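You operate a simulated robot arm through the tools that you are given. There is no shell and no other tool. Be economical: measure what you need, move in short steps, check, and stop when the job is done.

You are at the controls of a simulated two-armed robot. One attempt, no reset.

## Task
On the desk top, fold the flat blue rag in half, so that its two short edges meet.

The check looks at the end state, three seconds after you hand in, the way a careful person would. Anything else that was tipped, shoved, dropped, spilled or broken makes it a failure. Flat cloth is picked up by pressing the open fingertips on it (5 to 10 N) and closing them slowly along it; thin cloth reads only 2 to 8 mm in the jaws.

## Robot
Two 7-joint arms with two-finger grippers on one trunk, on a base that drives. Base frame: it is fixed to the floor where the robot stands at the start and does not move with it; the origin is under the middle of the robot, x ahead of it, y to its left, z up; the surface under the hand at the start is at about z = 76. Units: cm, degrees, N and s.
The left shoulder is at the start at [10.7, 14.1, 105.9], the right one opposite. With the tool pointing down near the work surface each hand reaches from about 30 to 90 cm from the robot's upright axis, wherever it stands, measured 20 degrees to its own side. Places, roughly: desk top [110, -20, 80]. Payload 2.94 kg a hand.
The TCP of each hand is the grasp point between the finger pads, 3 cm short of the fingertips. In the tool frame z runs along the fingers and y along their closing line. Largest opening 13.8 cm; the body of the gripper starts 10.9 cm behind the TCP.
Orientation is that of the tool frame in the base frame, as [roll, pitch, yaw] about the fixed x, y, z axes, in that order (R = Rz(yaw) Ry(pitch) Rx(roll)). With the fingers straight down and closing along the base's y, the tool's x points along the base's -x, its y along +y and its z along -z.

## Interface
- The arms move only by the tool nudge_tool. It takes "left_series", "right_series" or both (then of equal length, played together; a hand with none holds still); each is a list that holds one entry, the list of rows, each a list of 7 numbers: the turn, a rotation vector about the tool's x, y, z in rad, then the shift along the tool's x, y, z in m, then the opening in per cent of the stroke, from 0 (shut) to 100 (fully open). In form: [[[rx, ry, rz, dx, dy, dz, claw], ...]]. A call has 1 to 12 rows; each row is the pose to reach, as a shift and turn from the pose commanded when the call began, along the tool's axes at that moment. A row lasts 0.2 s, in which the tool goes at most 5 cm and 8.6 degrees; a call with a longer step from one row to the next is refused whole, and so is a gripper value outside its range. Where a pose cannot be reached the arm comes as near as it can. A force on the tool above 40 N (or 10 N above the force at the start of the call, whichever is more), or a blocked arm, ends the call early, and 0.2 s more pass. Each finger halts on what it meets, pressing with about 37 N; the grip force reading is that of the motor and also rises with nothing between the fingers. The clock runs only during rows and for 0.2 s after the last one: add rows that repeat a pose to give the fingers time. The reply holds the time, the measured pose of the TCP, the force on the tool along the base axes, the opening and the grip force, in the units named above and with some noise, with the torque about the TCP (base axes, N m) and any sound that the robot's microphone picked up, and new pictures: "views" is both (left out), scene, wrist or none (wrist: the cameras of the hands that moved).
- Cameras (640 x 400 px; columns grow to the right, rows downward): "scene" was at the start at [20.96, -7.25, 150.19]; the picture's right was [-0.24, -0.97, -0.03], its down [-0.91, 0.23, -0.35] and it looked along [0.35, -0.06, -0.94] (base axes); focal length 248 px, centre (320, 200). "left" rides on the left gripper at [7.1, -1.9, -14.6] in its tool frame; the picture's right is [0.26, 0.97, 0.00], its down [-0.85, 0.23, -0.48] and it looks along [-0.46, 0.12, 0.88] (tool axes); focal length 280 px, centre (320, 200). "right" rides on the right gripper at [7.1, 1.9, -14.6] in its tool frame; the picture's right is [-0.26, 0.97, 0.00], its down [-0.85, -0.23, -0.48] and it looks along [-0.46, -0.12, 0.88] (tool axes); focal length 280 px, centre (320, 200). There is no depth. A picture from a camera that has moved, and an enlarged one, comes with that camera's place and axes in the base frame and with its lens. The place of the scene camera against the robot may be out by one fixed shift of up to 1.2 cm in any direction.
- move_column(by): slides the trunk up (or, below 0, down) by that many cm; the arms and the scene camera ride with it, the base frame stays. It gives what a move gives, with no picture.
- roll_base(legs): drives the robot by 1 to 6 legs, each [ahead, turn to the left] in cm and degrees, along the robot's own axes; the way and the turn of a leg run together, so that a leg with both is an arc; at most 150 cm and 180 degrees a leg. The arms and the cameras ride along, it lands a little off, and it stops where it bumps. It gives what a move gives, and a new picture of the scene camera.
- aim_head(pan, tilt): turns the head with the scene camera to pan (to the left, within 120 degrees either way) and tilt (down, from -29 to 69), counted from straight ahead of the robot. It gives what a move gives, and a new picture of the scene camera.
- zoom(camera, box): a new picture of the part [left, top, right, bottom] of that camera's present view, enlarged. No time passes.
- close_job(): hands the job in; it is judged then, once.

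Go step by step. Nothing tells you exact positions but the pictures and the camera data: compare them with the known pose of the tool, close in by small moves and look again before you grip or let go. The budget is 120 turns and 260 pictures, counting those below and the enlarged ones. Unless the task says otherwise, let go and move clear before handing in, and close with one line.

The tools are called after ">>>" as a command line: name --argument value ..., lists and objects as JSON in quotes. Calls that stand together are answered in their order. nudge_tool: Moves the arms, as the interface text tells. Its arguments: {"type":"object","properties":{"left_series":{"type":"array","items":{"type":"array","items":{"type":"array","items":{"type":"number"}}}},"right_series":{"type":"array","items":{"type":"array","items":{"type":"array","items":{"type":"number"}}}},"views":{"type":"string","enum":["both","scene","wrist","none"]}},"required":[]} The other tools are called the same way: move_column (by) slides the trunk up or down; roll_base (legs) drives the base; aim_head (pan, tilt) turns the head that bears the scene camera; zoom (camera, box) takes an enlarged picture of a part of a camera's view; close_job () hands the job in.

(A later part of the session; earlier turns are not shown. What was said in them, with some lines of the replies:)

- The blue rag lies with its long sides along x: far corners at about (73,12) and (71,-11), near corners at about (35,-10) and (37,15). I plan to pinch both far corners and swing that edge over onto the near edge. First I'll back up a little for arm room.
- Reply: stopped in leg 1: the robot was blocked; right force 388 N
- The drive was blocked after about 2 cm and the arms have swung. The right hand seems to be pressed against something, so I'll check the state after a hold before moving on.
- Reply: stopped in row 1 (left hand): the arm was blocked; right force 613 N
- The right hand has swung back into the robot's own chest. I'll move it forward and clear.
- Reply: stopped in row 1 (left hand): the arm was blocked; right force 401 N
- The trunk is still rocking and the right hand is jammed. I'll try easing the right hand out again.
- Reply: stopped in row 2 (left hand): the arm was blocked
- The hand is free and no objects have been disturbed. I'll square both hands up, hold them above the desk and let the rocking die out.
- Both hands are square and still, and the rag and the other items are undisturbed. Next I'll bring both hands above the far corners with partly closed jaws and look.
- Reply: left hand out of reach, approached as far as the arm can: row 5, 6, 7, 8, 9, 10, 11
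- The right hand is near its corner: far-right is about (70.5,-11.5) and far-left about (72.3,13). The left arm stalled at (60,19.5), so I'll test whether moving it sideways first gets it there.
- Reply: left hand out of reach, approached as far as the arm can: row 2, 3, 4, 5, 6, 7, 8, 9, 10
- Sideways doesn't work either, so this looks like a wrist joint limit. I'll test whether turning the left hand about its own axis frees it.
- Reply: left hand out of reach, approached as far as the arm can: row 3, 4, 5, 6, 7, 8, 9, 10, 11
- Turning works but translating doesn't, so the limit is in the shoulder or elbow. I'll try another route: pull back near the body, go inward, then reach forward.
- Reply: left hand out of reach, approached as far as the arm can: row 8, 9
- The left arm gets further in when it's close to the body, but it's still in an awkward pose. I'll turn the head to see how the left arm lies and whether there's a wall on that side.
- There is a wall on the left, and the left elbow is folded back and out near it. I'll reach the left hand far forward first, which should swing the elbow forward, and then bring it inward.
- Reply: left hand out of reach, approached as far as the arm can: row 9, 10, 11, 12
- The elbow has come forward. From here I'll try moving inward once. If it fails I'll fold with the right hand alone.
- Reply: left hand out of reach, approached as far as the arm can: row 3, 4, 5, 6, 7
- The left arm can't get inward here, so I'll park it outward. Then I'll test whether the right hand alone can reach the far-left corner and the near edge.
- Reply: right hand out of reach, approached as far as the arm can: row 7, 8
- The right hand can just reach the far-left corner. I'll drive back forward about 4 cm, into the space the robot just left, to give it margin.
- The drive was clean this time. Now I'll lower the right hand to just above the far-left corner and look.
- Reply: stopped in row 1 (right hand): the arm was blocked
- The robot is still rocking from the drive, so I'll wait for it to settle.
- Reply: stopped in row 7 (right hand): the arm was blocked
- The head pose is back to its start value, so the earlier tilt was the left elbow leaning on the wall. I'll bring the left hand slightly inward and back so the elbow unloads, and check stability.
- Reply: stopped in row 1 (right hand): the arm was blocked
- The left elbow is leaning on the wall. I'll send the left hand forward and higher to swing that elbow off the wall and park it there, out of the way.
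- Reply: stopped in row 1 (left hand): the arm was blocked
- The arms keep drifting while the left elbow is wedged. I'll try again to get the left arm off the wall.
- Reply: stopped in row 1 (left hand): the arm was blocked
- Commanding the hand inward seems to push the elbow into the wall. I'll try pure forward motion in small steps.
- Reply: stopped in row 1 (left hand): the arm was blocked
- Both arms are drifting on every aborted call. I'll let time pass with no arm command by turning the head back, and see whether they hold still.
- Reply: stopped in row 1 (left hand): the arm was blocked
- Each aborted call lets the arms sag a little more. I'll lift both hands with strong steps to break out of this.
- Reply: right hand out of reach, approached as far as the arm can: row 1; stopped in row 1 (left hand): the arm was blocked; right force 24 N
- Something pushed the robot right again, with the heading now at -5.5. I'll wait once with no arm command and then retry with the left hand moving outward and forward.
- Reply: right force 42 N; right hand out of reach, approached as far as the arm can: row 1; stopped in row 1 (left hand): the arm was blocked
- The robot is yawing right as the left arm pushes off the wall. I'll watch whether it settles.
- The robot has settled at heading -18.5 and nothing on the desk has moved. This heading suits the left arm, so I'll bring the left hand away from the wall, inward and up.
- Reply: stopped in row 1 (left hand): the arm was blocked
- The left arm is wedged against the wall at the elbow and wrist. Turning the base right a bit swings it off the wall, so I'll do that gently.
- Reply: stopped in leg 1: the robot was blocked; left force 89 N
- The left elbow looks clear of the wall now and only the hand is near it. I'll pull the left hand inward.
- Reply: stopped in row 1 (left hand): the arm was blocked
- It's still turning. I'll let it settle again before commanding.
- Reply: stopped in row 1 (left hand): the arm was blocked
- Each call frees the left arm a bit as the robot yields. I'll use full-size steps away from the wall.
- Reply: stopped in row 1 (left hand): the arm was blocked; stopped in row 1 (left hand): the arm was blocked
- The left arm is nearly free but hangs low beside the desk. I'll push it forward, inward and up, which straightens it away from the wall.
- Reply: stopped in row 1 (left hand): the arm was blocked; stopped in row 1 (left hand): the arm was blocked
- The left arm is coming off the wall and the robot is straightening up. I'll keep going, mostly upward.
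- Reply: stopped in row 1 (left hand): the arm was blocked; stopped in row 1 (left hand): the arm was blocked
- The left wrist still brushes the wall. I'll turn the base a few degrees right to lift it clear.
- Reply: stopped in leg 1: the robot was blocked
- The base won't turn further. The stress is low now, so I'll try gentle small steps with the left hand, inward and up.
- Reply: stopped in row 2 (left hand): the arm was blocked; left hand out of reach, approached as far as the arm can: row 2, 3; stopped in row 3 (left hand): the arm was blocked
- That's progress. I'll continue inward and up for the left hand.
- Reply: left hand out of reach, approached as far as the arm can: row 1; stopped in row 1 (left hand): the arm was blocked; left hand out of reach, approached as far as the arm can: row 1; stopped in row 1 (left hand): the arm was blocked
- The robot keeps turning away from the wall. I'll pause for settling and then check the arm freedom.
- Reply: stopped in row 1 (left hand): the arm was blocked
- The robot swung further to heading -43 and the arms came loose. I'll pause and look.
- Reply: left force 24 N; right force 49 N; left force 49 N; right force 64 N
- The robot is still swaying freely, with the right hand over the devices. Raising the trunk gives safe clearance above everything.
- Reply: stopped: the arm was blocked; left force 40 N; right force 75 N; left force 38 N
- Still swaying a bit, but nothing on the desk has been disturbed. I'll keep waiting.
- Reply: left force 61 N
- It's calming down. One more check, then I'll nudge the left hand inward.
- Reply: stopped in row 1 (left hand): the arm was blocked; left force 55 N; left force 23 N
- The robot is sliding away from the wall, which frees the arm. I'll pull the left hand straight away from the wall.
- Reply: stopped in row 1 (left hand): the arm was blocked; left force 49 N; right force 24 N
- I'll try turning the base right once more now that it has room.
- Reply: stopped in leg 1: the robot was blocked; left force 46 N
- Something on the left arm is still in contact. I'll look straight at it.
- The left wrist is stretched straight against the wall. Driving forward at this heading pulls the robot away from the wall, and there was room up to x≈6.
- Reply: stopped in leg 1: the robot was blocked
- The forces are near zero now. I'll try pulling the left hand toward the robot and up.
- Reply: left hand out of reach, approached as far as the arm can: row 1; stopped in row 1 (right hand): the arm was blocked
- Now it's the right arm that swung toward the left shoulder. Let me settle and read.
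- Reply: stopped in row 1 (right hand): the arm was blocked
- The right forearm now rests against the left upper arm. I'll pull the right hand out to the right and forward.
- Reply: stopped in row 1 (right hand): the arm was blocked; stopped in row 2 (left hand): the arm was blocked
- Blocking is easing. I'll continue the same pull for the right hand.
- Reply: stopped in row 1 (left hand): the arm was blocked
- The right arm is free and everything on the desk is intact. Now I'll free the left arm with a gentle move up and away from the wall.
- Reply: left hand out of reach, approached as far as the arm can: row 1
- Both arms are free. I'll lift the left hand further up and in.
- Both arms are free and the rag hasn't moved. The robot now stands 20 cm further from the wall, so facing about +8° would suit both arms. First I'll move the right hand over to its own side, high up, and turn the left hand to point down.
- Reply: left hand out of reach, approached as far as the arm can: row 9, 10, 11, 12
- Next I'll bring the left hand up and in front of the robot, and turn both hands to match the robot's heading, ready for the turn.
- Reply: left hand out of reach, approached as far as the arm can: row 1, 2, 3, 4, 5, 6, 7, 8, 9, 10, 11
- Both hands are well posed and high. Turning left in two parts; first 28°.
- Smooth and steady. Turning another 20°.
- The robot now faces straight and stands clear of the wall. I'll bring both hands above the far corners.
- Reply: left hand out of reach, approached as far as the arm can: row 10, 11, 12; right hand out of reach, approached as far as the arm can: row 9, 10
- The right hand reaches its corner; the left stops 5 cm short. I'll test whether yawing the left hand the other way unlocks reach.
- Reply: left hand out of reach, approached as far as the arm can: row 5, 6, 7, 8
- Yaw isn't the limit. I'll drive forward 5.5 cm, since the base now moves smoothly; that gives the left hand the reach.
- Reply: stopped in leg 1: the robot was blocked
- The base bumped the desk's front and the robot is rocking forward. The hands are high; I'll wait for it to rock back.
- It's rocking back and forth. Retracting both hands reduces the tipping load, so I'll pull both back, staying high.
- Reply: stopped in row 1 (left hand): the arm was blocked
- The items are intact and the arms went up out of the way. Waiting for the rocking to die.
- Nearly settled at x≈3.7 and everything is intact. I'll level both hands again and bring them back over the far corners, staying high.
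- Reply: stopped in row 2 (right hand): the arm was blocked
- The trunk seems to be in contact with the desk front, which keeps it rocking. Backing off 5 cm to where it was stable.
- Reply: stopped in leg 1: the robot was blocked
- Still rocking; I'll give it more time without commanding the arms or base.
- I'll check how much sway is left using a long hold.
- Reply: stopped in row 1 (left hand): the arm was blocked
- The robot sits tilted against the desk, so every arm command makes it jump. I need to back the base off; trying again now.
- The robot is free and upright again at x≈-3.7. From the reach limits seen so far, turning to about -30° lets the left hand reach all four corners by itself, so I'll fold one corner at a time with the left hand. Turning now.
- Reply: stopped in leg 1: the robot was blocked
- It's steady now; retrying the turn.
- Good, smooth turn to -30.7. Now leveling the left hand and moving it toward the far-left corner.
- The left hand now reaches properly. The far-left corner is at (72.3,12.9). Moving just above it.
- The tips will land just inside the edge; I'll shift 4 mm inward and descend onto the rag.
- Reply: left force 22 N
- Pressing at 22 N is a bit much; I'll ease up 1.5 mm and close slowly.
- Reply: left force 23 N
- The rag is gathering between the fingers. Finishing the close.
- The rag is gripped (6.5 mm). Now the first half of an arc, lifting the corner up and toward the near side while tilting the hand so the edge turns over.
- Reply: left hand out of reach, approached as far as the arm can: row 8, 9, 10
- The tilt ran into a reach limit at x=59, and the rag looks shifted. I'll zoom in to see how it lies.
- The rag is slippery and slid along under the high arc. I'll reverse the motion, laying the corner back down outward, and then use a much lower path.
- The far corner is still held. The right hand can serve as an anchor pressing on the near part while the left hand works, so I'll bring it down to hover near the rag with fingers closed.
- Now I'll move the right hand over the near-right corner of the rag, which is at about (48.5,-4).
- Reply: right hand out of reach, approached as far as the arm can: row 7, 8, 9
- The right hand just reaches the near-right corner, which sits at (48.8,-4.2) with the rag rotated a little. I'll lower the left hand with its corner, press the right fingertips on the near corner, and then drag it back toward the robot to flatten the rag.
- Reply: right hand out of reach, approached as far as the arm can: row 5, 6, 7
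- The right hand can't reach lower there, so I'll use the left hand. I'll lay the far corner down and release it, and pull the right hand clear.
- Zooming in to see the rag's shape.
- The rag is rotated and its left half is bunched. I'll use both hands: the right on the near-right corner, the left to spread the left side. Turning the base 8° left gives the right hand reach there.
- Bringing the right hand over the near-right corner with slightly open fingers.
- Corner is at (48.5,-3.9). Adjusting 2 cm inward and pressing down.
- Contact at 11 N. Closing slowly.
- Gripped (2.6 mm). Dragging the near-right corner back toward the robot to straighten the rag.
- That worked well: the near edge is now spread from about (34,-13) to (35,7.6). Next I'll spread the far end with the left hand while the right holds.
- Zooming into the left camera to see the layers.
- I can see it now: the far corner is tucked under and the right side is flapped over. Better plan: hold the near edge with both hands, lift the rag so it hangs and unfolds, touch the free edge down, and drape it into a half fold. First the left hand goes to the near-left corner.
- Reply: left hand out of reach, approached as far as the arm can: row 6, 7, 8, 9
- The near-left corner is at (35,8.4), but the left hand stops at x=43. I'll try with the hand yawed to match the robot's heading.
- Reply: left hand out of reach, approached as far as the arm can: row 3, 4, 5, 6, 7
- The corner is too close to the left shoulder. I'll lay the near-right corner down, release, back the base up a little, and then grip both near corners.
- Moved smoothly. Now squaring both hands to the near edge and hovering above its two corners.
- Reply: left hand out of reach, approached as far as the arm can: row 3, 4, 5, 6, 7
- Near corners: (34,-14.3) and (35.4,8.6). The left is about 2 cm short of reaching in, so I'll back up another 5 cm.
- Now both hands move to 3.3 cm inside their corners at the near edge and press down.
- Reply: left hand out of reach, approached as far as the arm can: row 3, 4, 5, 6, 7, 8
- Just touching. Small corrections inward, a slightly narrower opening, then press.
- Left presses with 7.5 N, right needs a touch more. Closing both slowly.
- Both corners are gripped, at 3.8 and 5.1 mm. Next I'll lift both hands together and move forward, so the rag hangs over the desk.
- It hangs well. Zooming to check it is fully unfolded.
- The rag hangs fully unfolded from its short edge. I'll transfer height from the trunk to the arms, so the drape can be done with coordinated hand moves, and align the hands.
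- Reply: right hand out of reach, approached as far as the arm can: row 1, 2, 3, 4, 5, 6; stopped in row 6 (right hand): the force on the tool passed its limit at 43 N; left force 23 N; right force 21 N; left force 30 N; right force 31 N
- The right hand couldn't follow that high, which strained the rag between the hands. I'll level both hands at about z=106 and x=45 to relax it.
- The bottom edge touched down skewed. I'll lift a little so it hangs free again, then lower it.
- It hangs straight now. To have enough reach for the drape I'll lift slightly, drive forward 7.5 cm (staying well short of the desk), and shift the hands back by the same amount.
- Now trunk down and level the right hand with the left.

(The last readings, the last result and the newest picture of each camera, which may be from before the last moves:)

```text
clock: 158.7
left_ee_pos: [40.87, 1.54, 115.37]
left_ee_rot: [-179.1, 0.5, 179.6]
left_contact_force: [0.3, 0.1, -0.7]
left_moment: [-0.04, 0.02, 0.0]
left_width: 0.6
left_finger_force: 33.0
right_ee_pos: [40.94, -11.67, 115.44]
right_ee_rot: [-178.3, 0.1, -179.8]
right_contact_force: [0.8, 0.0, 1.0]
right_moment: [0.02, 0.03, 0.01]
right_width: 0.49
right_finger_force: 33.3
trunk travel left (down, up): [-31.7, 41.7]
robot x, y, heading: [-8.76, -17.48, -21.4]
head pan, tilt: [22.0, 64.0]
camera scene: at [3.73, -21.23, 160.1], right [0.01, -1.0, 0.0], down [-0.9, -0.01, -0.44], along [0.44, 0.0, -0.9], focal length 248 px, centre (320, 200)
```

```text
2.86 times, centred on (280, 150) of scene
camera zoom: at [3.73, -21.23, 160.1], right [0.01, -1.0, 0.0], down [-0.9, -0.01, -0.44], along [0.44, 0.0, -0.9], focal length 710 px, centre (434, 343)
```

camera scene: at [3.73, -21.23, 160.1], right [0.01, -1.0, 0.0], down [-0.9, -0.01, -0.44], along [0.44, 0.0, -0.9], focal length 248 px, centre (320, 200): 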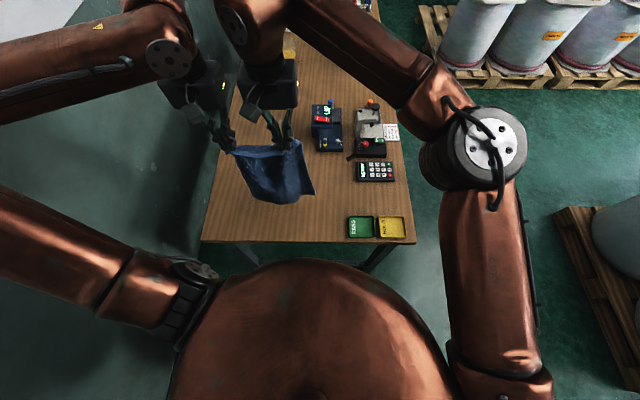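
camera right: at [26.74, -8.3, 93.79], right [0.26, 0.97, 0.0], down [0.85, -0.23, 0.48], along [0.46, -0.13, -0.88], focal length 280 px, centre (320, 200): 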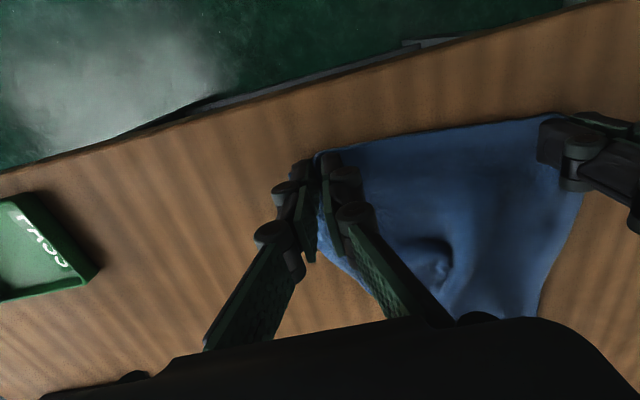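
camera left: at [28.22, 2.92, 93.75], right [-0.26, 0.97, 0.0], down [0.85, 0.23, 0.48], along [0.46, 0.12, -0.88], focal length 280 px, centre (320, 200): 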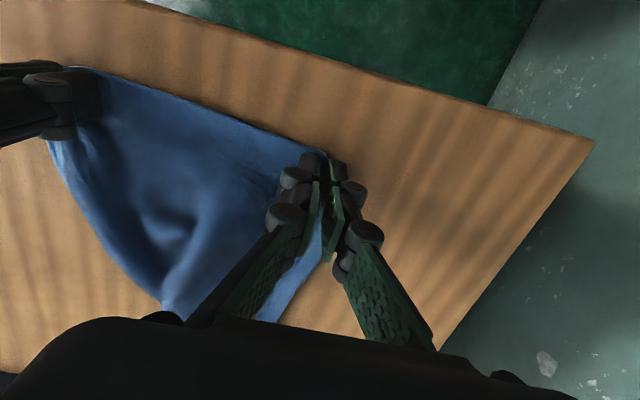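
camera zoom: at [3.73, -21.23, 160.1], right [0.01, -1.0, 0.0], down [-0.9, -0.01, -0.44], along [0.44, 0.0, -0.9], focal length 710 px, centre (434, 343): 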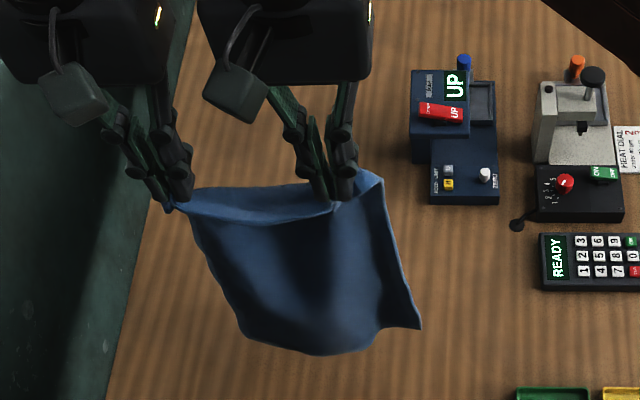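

Both hands are level and the free edge is just about touching. I'll now lay half of the rag: hands move forward 18 cm while lowering 18 cm.

>>> nudge_tool --left_series '[[[0, 0, 0, 0, 0.006, 0.012, 0], [0, 0, 0, -0.0165, 0.006, 0.0285, 0], [0, 0, 0, -0.033, 0.006, 0.045, 0], [0, 0, 0, -0.0495, 0.006, 0.0615, 0], [0, 0, 0, -0.066, 0.006, 0.078, 0], [0, 0, 0, -0.0825, 0.006, 0.0945, 0], [0, 0, 0, -0.099, 0.006, 0.111, 0], [0, 0, 0, -0.1155, 0.006, 0.1275, 0], [0, 0, 0, -0.132, 0.006, 0.144, 0], [0, 0, 0, -0.1485, 0.006, 0.1605, 0], [0, 0, 0, -0.165, 0.006, 0.177, 0], [0, 0, 0, -0.1815, 0.006, 0.1935, 0]]]' --right_series '[[[0, 0, 0, 0, -0.006, 0.012, 0], [0, 0, 0, -0.0165, -0.006, 0.0285, 0], [0, 0, 0, -0.033, -0.006, 0.045, 0], [0, 0, 0, -0.0495, -0.006, 0.0615, 0], [0, 0, 0, -0.066, -0.006, 0.078, 0], [0, 0, 0, -0.0825, -0.006, 0.0945, 0], [0, 0, 0, -0.099, -0.006, 0.111, 0], [0, 0, 0, -0.1155, -0.006, 0.1275, 0], [0, 0, 0, -0.132, -0.006, 0.144, 0], [0, 0, 0, -0.1485, -0.006, 0.1605, 0], [0, 0, 0, -0.165, -0.006, 0.177, 0], [0, 0, 0, -0.1815, -0.006, 0.1935, 0]]]' --views "scene"

>>> zoom --camera "scene" --box '[190, 80, 370, 220]'

```text
clock: 161.3
left_ee_pos: [59.48, 1.79, 96.12]
left_ee_rot: [-179.1, 0.6, 179.5]
left_contact_force: [-0.4, 0.0, 1.1]
left_moment: [-0.1, 0.01, 0.04]
left_width: 0.44
left_finger_force: 38.8
right_ee_pos: [55.03, -12.2, 97.93]
right_ee_rot: [-178.3, 0.2, -179.6]
right_contact_force: [0.7, 0.6, -1.1]
right_moment: [-0.06, 0.04, 0.0]
right_width: 0.5
right_finger_force: 33.8
right hand out of reach, approached as far as the arm can: row 10, 11, 12
trunk travel left (down, up): [-31.7, 41.7]
robot x, y, heading: [-8.46, -17.54, -21.2]
head pan, tilt: [22.0, 64.0]
camera scene: at [3.83, -21.11, 160.09], right [0.01, -1.0, 0.0], down [-0.9, -0.01, -0.44], along [0.44, 0.0, -0.9], focal length 248 px, centre (320, 200)
```

scene: 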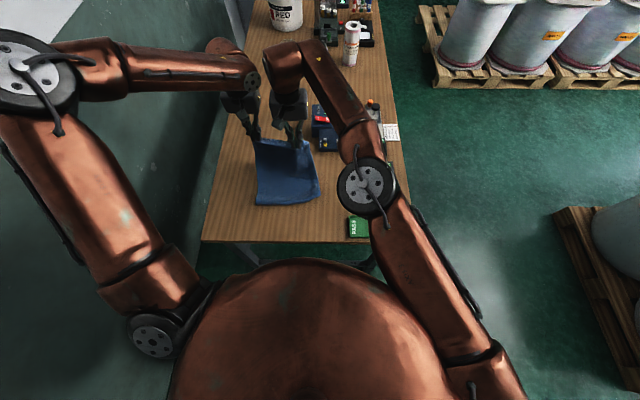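

```text
2.86 times, centred on (280, 150) of scene
camera zoom: at [3.83, -21.11, 160.09], right [0.01, -1.0, 0.0], down [-0.9, -0.01, -0.44], along [0.44, 0.0, -0.9], focal length 710 px, centre (434, 343)
```

zoom: 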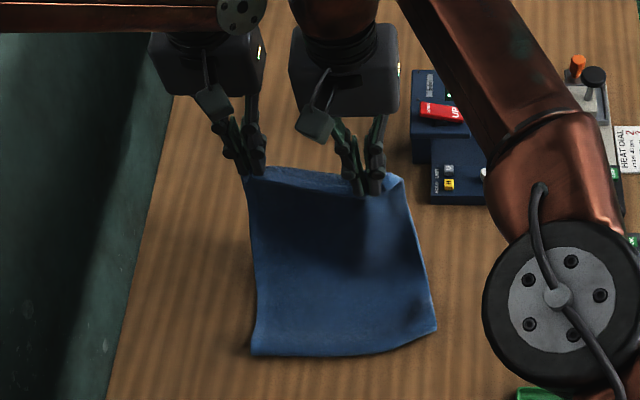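

Half the rag is laid neatly, and its free edge runs from about (43,4) to (47,-20). Now I'll fold the held edge back over toward that free edge.

>>> nudge_tool --left_series '[[[0, 0, 0, 0.012, -0.001, 0.01, 0], [0, 0, 0, 0.025, -0.003, 0.019, 0], [0, 0, 0, 0.05, -0.005, 0.034, 0], [0, 0, 0, 0.075, -0.008, 0.048, 0], [0, 0, 0, 0.095, -0.011, 0.066, 0], [0, 0, 0, 0.115, -0.015, 0.086, 0], [0, 0, 0, 0.115, -0.015, 0.086, 0]]]' --right_series '[[[0, 0, 0, 0.002, -0.002, 0.019, 0], [0, 0, 0, 0.005, -0.004, 0.037, 0], [0, 0, 0, 0.02, -0.007, 0.052, 0], [0, 0, 0, 0.035, -0.01, 0.066, 0], [0, 0, 0, 0.048, -0.013, 0.084, 0], [0, 0, 0, 0.06, -0.017, 0.104, 0], [0, 0, 0, 0.06, -0.017, 0.104, 0]]]' --views "scene"

>>> zoom --camera "scene" --box '[190, 80, 370, 220]'

```text
clock: 162.9
left_ee_pos: [47.76, 0.2, 87.49]
left_ee_rot: [-179.1, 0.8, 179.6]
left_contact_force: [-0.3, -0.3, -1.9]
left_moment: [0.01, 0.01, 0.01]
left_width: 0.58
left_finger_force: 33.3
right_ee_pos: [48.69, -14.09, 87.97]
right_ee_rot: [-178.3, 0.1, -179.7]
right_contact_force: [0.3, 0.3, 0.1]
right_moment: [0.0, -0.01, 0.0]
right_width: 0.46
right_finger_force: 33.2
trunk travel left (down, up): [-31.7, 41.7]
robot x, y, heading: [-8.56, -17.75, -21.2]
head pan, tilt: [22.0, 64.0]
camera scene: at [3.76, -21.18, 160.1], right [0.01, -1.0, 0.0], down [-0.9, -0.01, -0.44], along [0.44, 0.0, -0.9], focal length 248 px, centre (320, 200)
```

scene: 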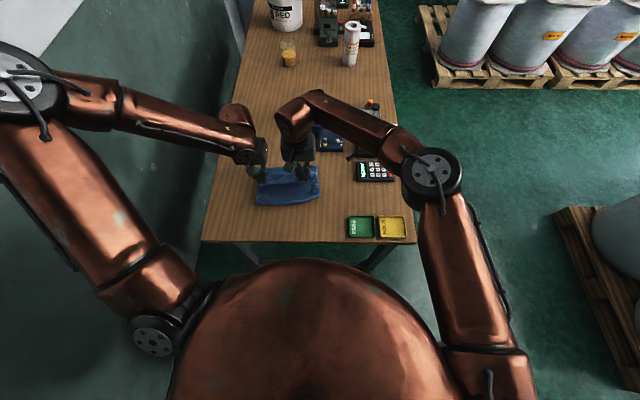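

```text
2.86 times, centred on (280, 150) of scene
camera zoom: at [3.76, -21.18, 160.1], right [0.01, -1.0, 0.0], down [-0.9, -0.01, -0.44], along [0.44, 0.0, -0.9], focal length 710 px, centre (434, 343)
```

zoom: 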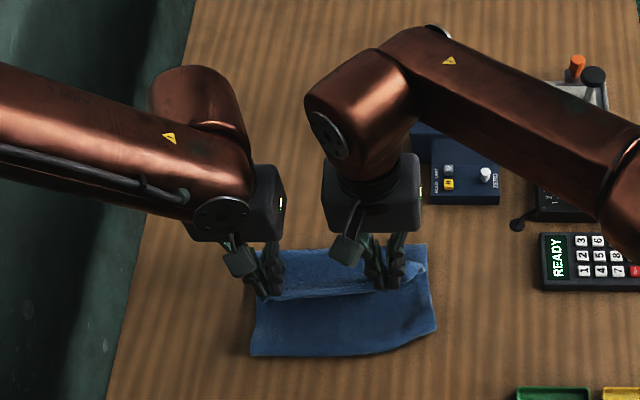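

The lower layer stayed in place. Checking the free edge through the wrist cameras before placing.

>>> zoom --camera "left" --box '[0, 0, 640, 400]'

>>> zoom --camera "right" --box '[0, 0, 640, 400]'

```text
1.00 times, centred on (320, 200) of left (not enlarged: the box is as wide or as high as the picture)
camera zoom: at [40.55, -1.46, 101.97], right [-0.25, 0.97, -0.02], down [0.85, 0.23, 0.48], along [0.47, 0.11, -0.88], focal length 280 px, centre (320, 200)
```

zoom: 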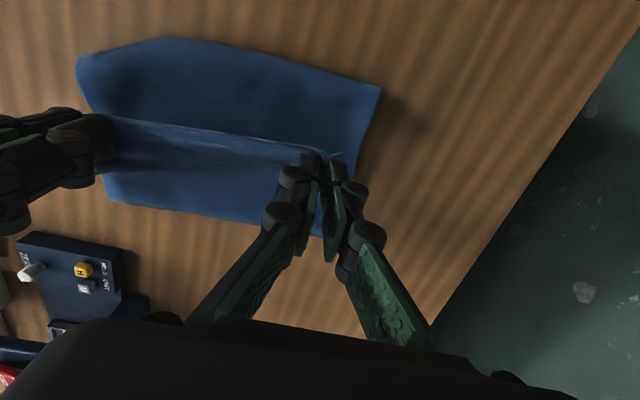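

```text
1.00 times, centred on (320, 200) of right (not enlarged: the box is as wide or as high as the picture)
camera zoom: at [41.44, -11.85, 102.48], right [0.26, 0.97, -0.03], down [0.85, -0.21, 0.48], along [0.46, -0.15, -0.87], focal length 280 px, centre (320, 200)
```

zoom: 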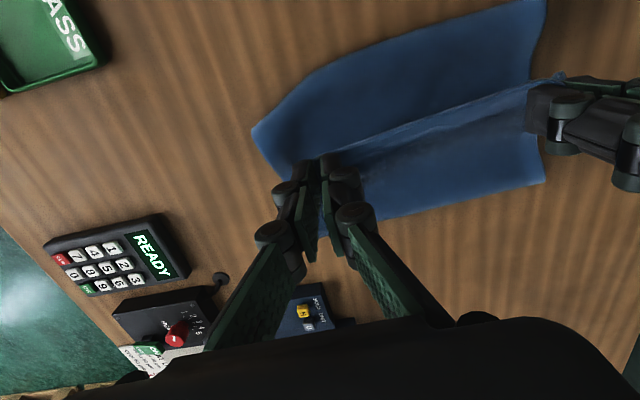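

Free edge: left corner (42.5,4.4), middle (43.2,-14), right corner (46.5,-21). I'll set the held edge down on it.

>>> nudge_tool --left_series '[[[0, 0, 0, 0.01, -0.003, 0.015, 0], [0, 0, 0, 0.021, -0.006, 0.032, 0], [0, 0, 0, 0.03, -0.009, 0.047, 0], [0, 0, 0, 0.037, -0.011, 0.06, 0], [0, 0, 0, 0.041, -0.012, 0.071, 0], [0, 0, 0, 0.041, -0.012, 0.076, 0], [0, 0, 0, 0.041, -0.012, 0.076, 0]]]' --right_series '[[[0, 0, 0, 0.009, -0.003, 0.017, 0], [0, 0, 0, 0.019, -0.006, 0.035, 0], [0, 0, 0, 0.027, -0.009, 0.051, 0], [0, 0, 0, 0.033, -0.011, 0.065, 0], [0, 0, 0, 0.037, -0.012, 0.076, 0], [0, 0, 0, 0.037, -0.012, 0.081, 0], [0, 0, 0, 0.037, -0.012, 0.081, 0]]]' --views "wrist"

```text
clock: 164.5
left_ee_pos: [43.78, -1.24, 79.96]
left_ee_rot: [-179.2, 0.7, 179.6]
left_contact_force: [0.0, -0.3, 4.7]
left_moment: [-0.02, -0.02, 0.03]
left_width: 0.18
left_finger_force: 32.0
right_ee_pos: [44.94, -15.34, 79.79]
right_ee_rot: [-178.4, 0.2, -179.6]
right_contact_force: [-0.8, 1.8, 7.5]
right_moment: [0.03, 0.01, -0.02]
right_width: 0.49
right_finger_force: 33.4
trunk travel left (down, up): [-31.7, 41.7]
robot x, y, heading: [-8.37, -17.78, -21.7]
head pan, tilt: [22.0, 64.0]
camera right: at [37.69, -13.16, 94.4], right [0.26, 0.97, -0.03], down [0.85, -0.21, 0.48], along [0.46, -0.15, -0.87], focal length 280 px, centre (320, 200)
camera left: at [36.43, -2.83, 94.42], right [-0.25, 0.97, -0.02], down [0.84, 0.23, 0.48], along [0.47, 0.11, -0.88], focal length 280 px, centre (320, 200)
```

right: 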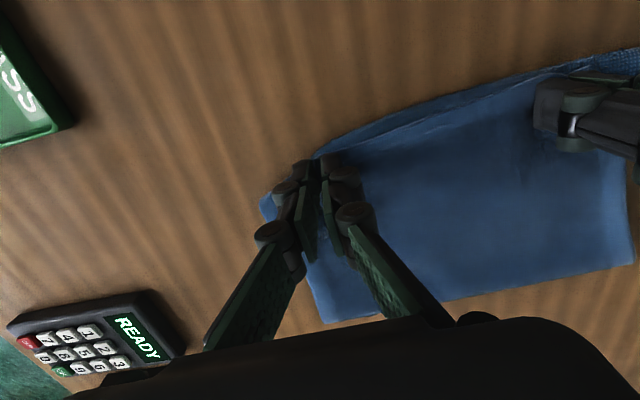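
left: 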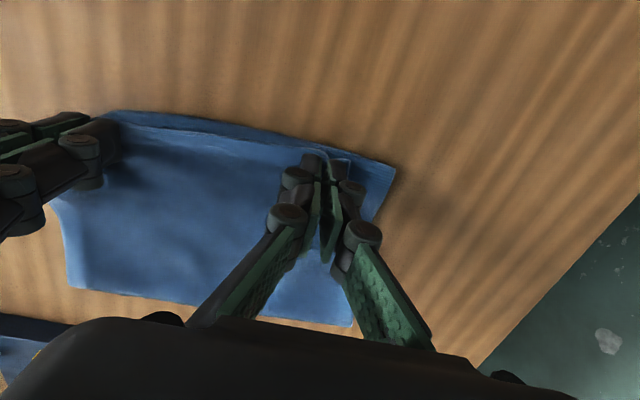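

Placed; the top edge sits about 1 cm short of the lower edge. I'll lift slightly, shift 1.1 cm toward the edge, set down, and open slowly so the gathers spread out.

>>> nudge_tool --left_series '[[[0, 0, 0, 0.002, 0, -0.005, 0], [0, 0, 0, 0.011, 0.004, -0.006, 0], [0, 0, 0, 0.012, 0.004, -0.001, 0], [0, 0, 0, 0.012, 0.004, -0.001, 4], [0, 0, 0, 0.012, 0.004, -0.001, 8], [0, 0, 0, 0.012, 0.004, -0.001, 12], [0, 0, 0, 0.012, 0.004, -0.001, 16], [0, 0, 0, 0.012, 0.004, -0.001, 20], [0, 0, 0, 0.012, 0.004, -0.001, 24], [0, 0, 0, 0.012, 0.004, -0.001, 28], [0, 0, 0, 0.012, 0.004, -0.004, 28], [0, 0, 0, 0.012, 0.004, -0.03, 28]]]' --right_series '[[[0, 0, 0, 0.002, 0, -0.005, 0], [0, 0, 0, 0.01, -0.002, -0.006, 0], [0, 0, 0, 0.011, -0.002, -0.001, 0], [0, 0, 0, 0.011, -0.002, -0.001, 4], [0, 0, 0, 0.011, -0.002, -0.001, 8], [0, 0, 0, 0.011, -0.002, -0.001, 12], [0, 0, 0, 0.011, -0.002, -0.001, 16], [0, 0, 0, 0.011, -0.002, -0.001, 20], [0, 0, 0, 0.011, -0.002, -0.001, 24], [0, 0, 0, 0.011, -0.002, -0.001, 28], [0, 0, 0, 0.011, -0.002, -0.004, 28], [0, 0, 0, 0.011, -0.002, -0.03, 28]]]' --views "wrist"

```text
clock: 167.1
left_ee_pos: [42.37, -0.55, 83.07]
left_ee_rot: [-179.1, 0.7, 179.7]
left_contact_force: [-0.1, -0.8, 0.3]
left_moment: [0.01, -0.03, 0.0]
left_width: 3.84
left_finger_force: 0.1
right_ee_pos: [43.8, -15.64, 83.04]
right_ee_rot: [-178.3, 0.2, -179.7]
right_contact_force: [-0.4, 1.0, 0.2]
right_moment: [0.0, -0.08, 0.04]
right_width: 3.85
right_finger_force: 0.0
trunk travel left (down, up): [-31.7, 41.7]
robot x, y, heading: [-8.95, -17.87, -21.4]
head pan, tilt: [22.0, 64.0]
camera right: at [36.53, -13.44, 97.49], right [0.26, 0.97, -0.03], down [0.85, -0.21, 0.48], along [0.46, -0.15, -0.87], focal length 280 px, centre (320, 200)
camera left: at [35.11, -2.26, 97.5], right [-0.25, 0.97, -0.02], down [0.84, 0.23, 0.48], along [0.47, 0.11, -0.88], focal length 280 px, centre (320, 200)
```

right: 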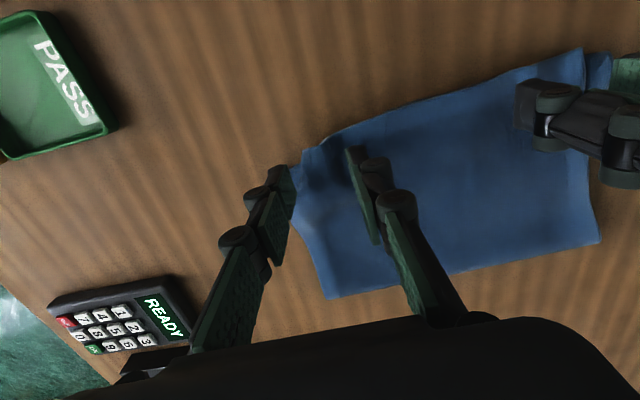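
left: 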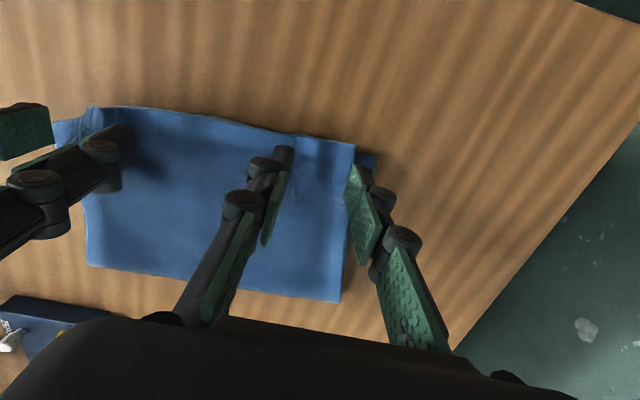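

The fold looks very good. Raising both hands clear to inspect.

>>> nudge_tool --left_series '[[[0, 0, 0, 0, 0, -0.03, 28], [0, 0, 0, 0, 0.01, -0.06, 28], [0, 0, 0, 0, 0.03, -0.09, 28], [0, 0, 0, 0, 0.06, -0.12, 28], [0, 0, 0, 0, 0.09, -0.14, 28], [0, 0, 0, 0, 0.12, -0.15, 28], [0, 0, 0, 0, 0.12, -0.15, 28]]]' --right_series '[[[0, 0, 0, 0, 0, -0.03, 28], [0, 0, 0, 0, -0.01, -0.06, 28], [0, 0, 0, 0, -0.04, -0.09, 28], [0, 0, 0, 0, -0.07, -0.12, 28], [0, 0, 0, 0, -0.11, -0.14, 28], [0, 0, 0, 0, -0.15, -0.15, 28], [0, 0, 0, 0, -0.18, -0.15, 28]]]' --views "both"

>>> zoom --camera "scene" --box '[220, 130, 350, 230]'

```text
clock: 168.7
left_ee_pos: [42.24, 11.57, 97.87]
left_ee_rot: [-179.2, 0.6, 179.6]
left_contact_force: [-0.7, -0.6, 0.7]
left_moment: [0.03, 0.0, 0.0]
left_width: 3.84
left_finger_force: 0.1
right_ee_pos: [43.78, -33.0, 98.31]
right_ee_rot: [-178.4, 0.1, -179.8]
right_contact_force: [0.0, -0.3, -0.2]
right_moment: [0.07, -0.03, -0.03]
right_width: 3.85
right_finger_force: 0.1
trunk travel left (down, up): [-31.7, 41.7]
robot x, y, heading: [-8.5, -17.77, -21.8]
head pan, tilt: [22.0, 64.0]
camera scene: at [3.63, -21.54, 160.09], right [0.01, -1.0, 0.0], down [-0.9, 0.0, -0.44], along [0.44, 0.0, -0.9], focal length 248 px, centre (320, 200)
camera right: at [36.57, -30.89, 112.88], right [0.26, 0.97, -0.03], down [0.85, -0.21, 0.48], along [0.46, -0.15, -0.87], focal length 280 px, centre (320, 200)
camera left: at [34.95, 9.77, 112.29], right [-0.25, 0.97, -0.02], down [0.85, 0.23, 0.48], along [0.47, 0.11, -0.88], focal length 280 px, centre (320, 200)
```

scene: 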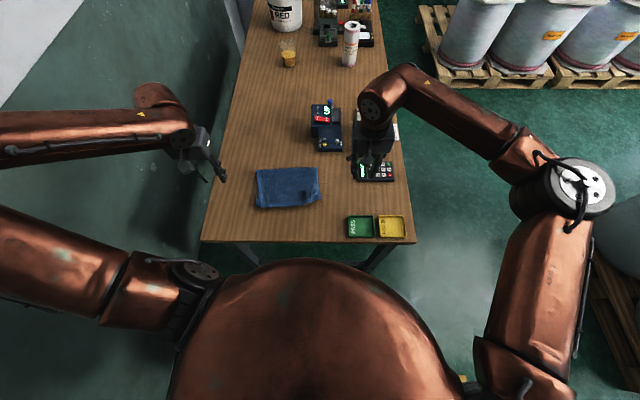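
right: 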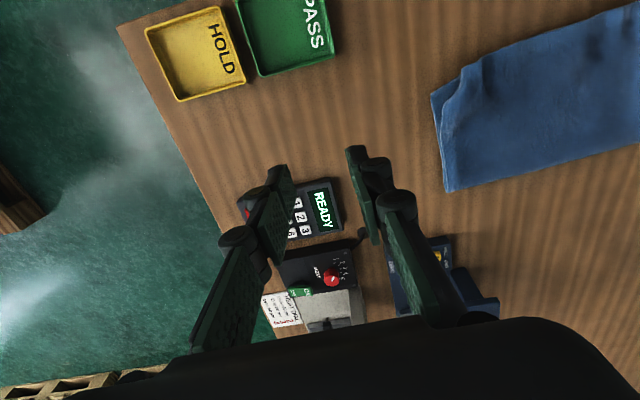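
left: 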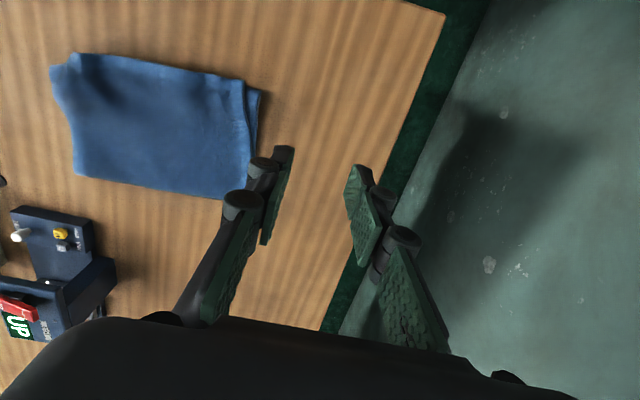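

```text
4.00 times, centred on (285, 180) of scene
camera zoom: at [3.63, -21.54, 160.09], right [0.01, -1.0, 0.0], down [-0.9, 0.0, -0.44], along [0.44, 0.0, -0.9], focal length 994 px, centre (460, 280)
```

zoom: 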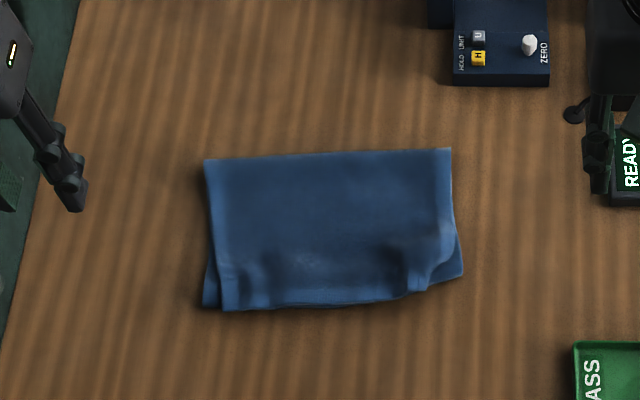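

Very good half fold. The top corners are just inset (left about 1.9 cm, right about 2.8 cm) because of leftover gathers. I'll smooth them outward with closed fingertips, pressing lightly; first hovering.

>>> nudge_tool --left_series '[[[0, 0, 0, 0, -0.02, 0, 15], [0, 0, 0, 0, -0.045, 0.0, 0], [0, 0, 0, -0.006, -0.07, 0.02, 0], [0, 0, 0, -0.012, -0.095, 0.05, 0], [0, 0, 0, -0.018, -0.115, 0.09, 0], [0, 0, 0, -0.018, -0.122, 0.13, 0], [0, 0, 0, -0.018, -0.122, 0.16, 0], [0, 0, 0, -0.018, -0.122, 0.16, 0]]]' --right_series '[[[0, 0, 0, 0, 0.025, 0, 15], [0, 0, 0, 0, 0.055, 0.0, 0], [0, 0, 0, -0.01, 0.085, 0.02, 0], [0, 0, 0, -0.02, 0.115, 0.05, 0], [0, 0, 0, -0.022, 0.14, 0.09, 0], [0, 0, 0, -0.022, 0.16, 0.13, 0], [0, 0, 0, -0.022, 0.16, 0.163, 0], [0, 0, 0, -0.022, 0.16, 0.163, 0]]]' --views "wrist"

```text
clock: 170.5
left_ee_pos: [44.49, -0.74, 82.06]
left_ee_rot: [-179.1, 0.8, 179.6]
left_contact_force: [0.2, 0.4, 0.1]
left_moment: [0.0, -0.05, 0.0]
left_width: 0.0
left_finger_force: 28.4
right_ee_pos: [46.16, -17.65, 81.36]
right_ee_rot: [-178.3, 0.0, -179.8]
right_contact_force: [-0.2, -0.1, -0.1]
right_moment: [0.0, -0.05, 0.02]
right_width: 0.0
right_finger_force: 28.4
trunk travel left (down, up): [-31.7, 41.7]
robot x, y, heading: [-8.25, -17.88, -21.6]
head pan, tilt: [22.0, 64.0]
camera right: at [38.97, -15.43, 95.95], right [0.26, 0.97, -0.03], down [0.85, -0.21, 0.48], along [0.46, -0.15, -0.87], focal length 280 px, centre (320, 200)
camera left: at [37.13, -2.35, 96.54], right [-0.25, 0.97, -0.02], down [0.84, 0.23, 0.48], along [0.47, 0.11, -0.88], focal length 280 px, centre (320, 200)
```

right: 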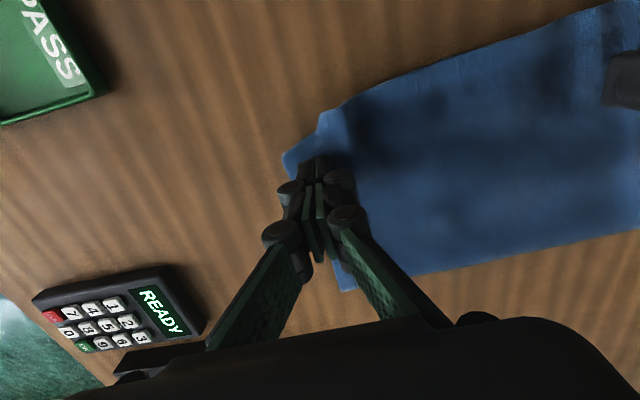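
left: 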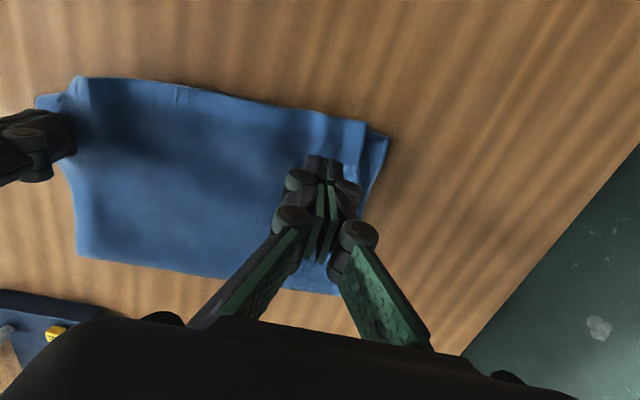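

Refining contact points, then pressing lightly and dragging both top corners out to the lower corners.

>>> nudge_tool --left_series '[[[0, 0, 0, 0.015, 0.004, 0.0, 0], [0, 0, 0, 0.015, 0.004, 0.015, 0], [0, 0, 0, 0.015, 0.004, 0.024, 0], [0, 0, 0, 0.015, 0.004, 0.0255, 0], [0, 0, 0, 0.0135, 0.009, 0.0255, 0], [0, 0, 0, 0.012, 0.014, 0.0255, 0], [0, 0, 0, 0.0105, 0.019, 0.0255, 0], [0, 0, 0, 0.009, 0.023, 0.0255, 0], [0, 0, 0, 0.009, 0.023, 0.0255, 0]]]' --right_series '[[[0, 0, 0, 0.012, 0.021, -0.005, 0], [0, 0, 0, 0.012, 0.021, 0.008, 0], [0, 0, 0, 0.012, 0.021, 0.017, 0], [0, 0, 0, 0.012, 0.021, 0.019, 0], [0, 0, 0, 0.007, 0.012, 0.019, 0], [0, 0, 0, 0.002, 0.003, 0.019, 0], [0, 0, 0, -0.003, -0.006, 0.019, 0], [0, 0, 0, -0.007, -0.014, 0.019, 0], [0, 0, 0, -0.007, -0.014, 0.019, 0]]]' --views "wrist"

```text
clock: 172.5
left_ee_pos: [43.41, 1.53, 79.44]
left_ee_rot: [-179.1, 0.7, 179.6]
left_contact_force: [-1.4, -7.5, 8.8]
left_moment: [-0.19, 0.08, 0.01]
left_width: 0.01
left_finger_force: 28.6
right_ee_pos: [46.78, -19.06, 79.83]
right_ee_rot: [-178.4, 0.0, -179.7]
right_contact_force: [-1.2, 6.3, 5.0]
right_moment: [0.19, 0.04, 0.02]
right_width: 0.01
right_finger_force: 28.4
trunk travel left (down, up): [-31.7, 41.7]
robot x, y, heading: [-8.3, -17.58, -21.8]
head pan, tilt: [22.0, 64.0]
camera right: at [39.47, -16.83, 94.33], right [0.26, 0.97, -0.03], down [0.85, -0.21, 0.48], along [0.46, -0.15, -0.87], focal length 280 px, centre (320, 200)
camera left: at [36.09, -0.27, 93.85], right [-0.25, 0.97, -0.02], down [0.84, 0.23, 0.48], along [0.47, 0.11, -0.88], focal length 280 px, centre (320, 200)
```

right: 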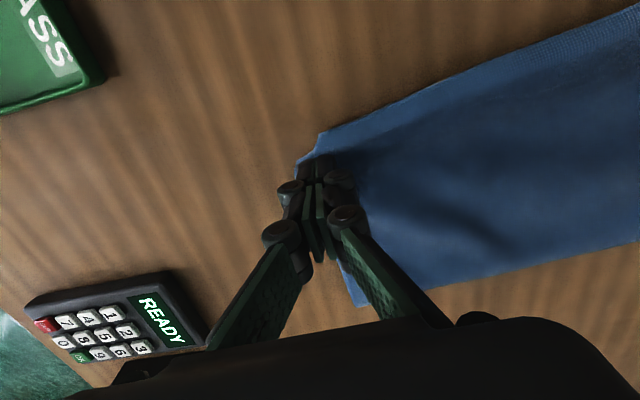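
left: 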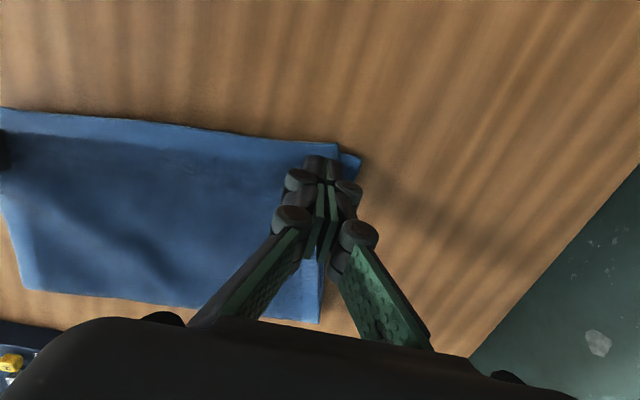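

The corners now nearly coincide. Lifting straight up and away to inspect.

>>> nudge_tool --left_series '[[[0, 0, 0, 0, 0, -0.02, 0], [0, 0, 0, 0, 0, -0.05, 0], [0, 0, 0, 0, 0.02, -0.09, 0], [0, 0, 0, 0, 0.05, -0.13, 0], [0, 0, 0, 0, 0.09, -0.17, 0], [0, 0, 0, 0, 0.12, -0.18, 0], [0, 0, 0, 0, 0.12, -0.18, 0]]]' --right_series '[[[0, 0, 0, 0, 0, -0.02, 0], [0, 0, 0, 0, 0, -0.05, 0], [0, 0, 0, 0, -0.03, -0.09, 0], [0, 0, 0, 0, -0.06, -0.13, 0], [0, 0, 0, 0, -0.1, -0.17, 0], [0, 0, 0, 0, -0.13, -0.18, 0], [0, 0, 0, 0, -0.16, -0.18, 0]]]' --views "wrist"

>>> zoom --camera "scene" --box '[220, 130, 350, 230]'

```text
refused: row 5 steps farther than a row can; nothing moved
```

```text
4.00 times, centred on (285, 180) of scene
camera zoom: at [3.57, -21.28, 160.11], right [0.01, -1.0, 0.0], down [-0.9, -0.01, -0.44], along [0.44, 0.0, -0.9], focal length 994 px, centre (460, 280)
```

zoom: 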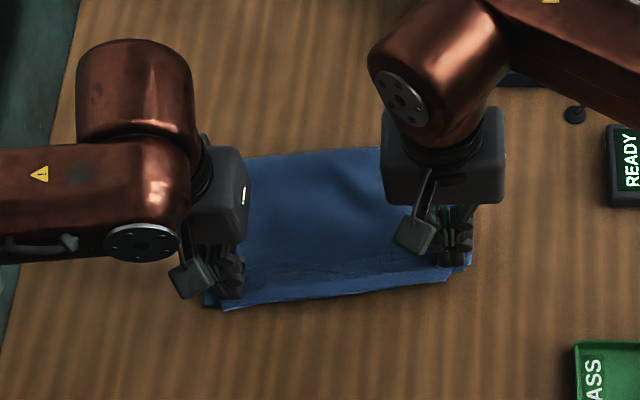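

One step was too long, so the move was refused; I'll redo the lift with smaller steps.

>>> nudge_tool --left_series '[[[0, 0, 0, 0, 0, -0.02, 0], [0, 0, 0, 0, 0, -0.05, 0], [0, 0, 0, 0, 0.015, -0.08, 0], [0, 0, 0, 0, 0.04, -0.11, 0], [0, 0, 0, 0, 0.07, -0.14, 0], [0, 0, 0, 0, 0.1, -0.16, 0], [0, 0, 0, 0, 0.13, -0.17, 0], [0, 0, 0, 0, 0.13, -0.17, 0]]]' --right_series '[[[0, 0, 0, 0, 0, -0.02, 0], [0, 0, 0, 0, 0, -0.05, 0], [0, 0, 0, 0, -0.02, -0.08, 0], [0, 0, 0, 0, -0.05, -0.11, 0], [0, 0, 0, 0, -0.08, -0.14, 0], [0, 0, 0, 0, -0.11, -0.16, 0], [0, 0, 0, 0, -0.14, -0.17, 0], [0, 0, 0, 0, -0.16, -0.17, 0]]]' --views "wrist"

>>> zoom --camera "scene" --box '[220, 130, 350, 230]'

```text
clock: 174.3
left_ee_pos: [43.53, 14.47, 96.09]
left_ee_rot: [-179.1, 0.5, 179.6]
left_contact_force: [-0.1, 0.3, 0.2]
left_moment: [0.03, 0.01, -0.02]
left_width: 0.0
left_finger_force: 28.0
right_ee_pos: [46.98, -34.55, 97.23]
right_ee_rot: [-178.3, 0.2, -179.6]
right_contact_force: [-0.6, -0.7, 0.1]
right_moment: [0.02, -0.01, 0.01]
right_width: 0.0
right_finger_force: 28.6
trunk travel left (down, up): [-31.7, 41.7]
robot x, y, heading: [-8.21, -17.75, -21.6]
head pan, tilt: [22.0, 64.0]
camera right: at [39.64, -32.32, 111.69], right [0.26, 0.97, -0.03], down [0.85, -0.21, 0.48], along [0.46, -0.15, -0.88], focal length 280 px, centre (320, 200)
camera left: at [36.24, 12.86, 110.66], right [-0.26, 0.97, -0.02], down [0.85, 0.23, 0.48], along [0.47, 0.11, -0.88], focal length 280 px, centre (320, 200)
```

right: 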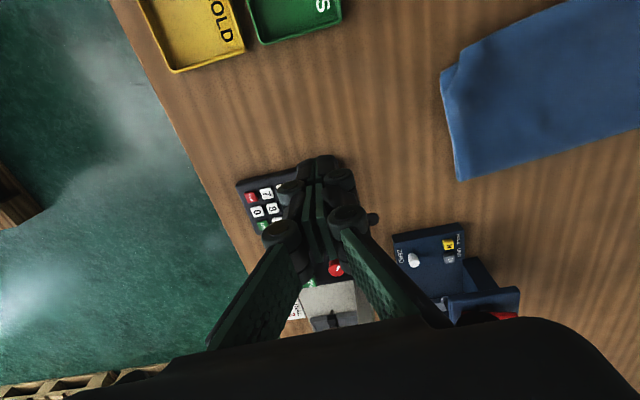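
left: 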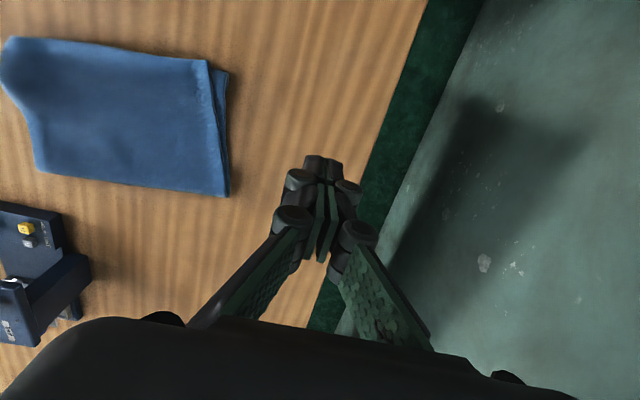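

```text
4.00 times, centred on (285, 180) of scene
camera zoom: at [3.76, -21.3, 160.08], right [0.01, -1.0, 0.0], down [-0.9, -0.01, -0.44], along [0.44, 0.0, -0.9], focal length 994 px, centre (460, 280)
```

zoom: 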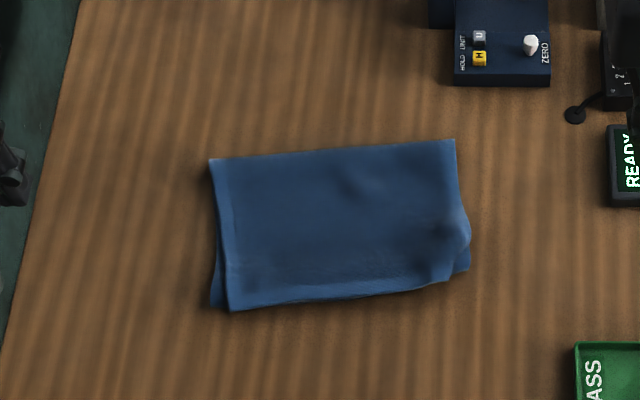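

The rag is folded in half. Its short edges meet to within about 1.5 cm, both hands are clear, and the other items stand as they did. Handing in.

>>> close_job

```text
The job is handed in.
```

The blue rag is folded in half on the desk, its two short edges meeting to within about 1.5 cm; both hands are clear, and no other item looked moved in the pictures, although the arms pressed against the wall and the base bumped the desk along the way.
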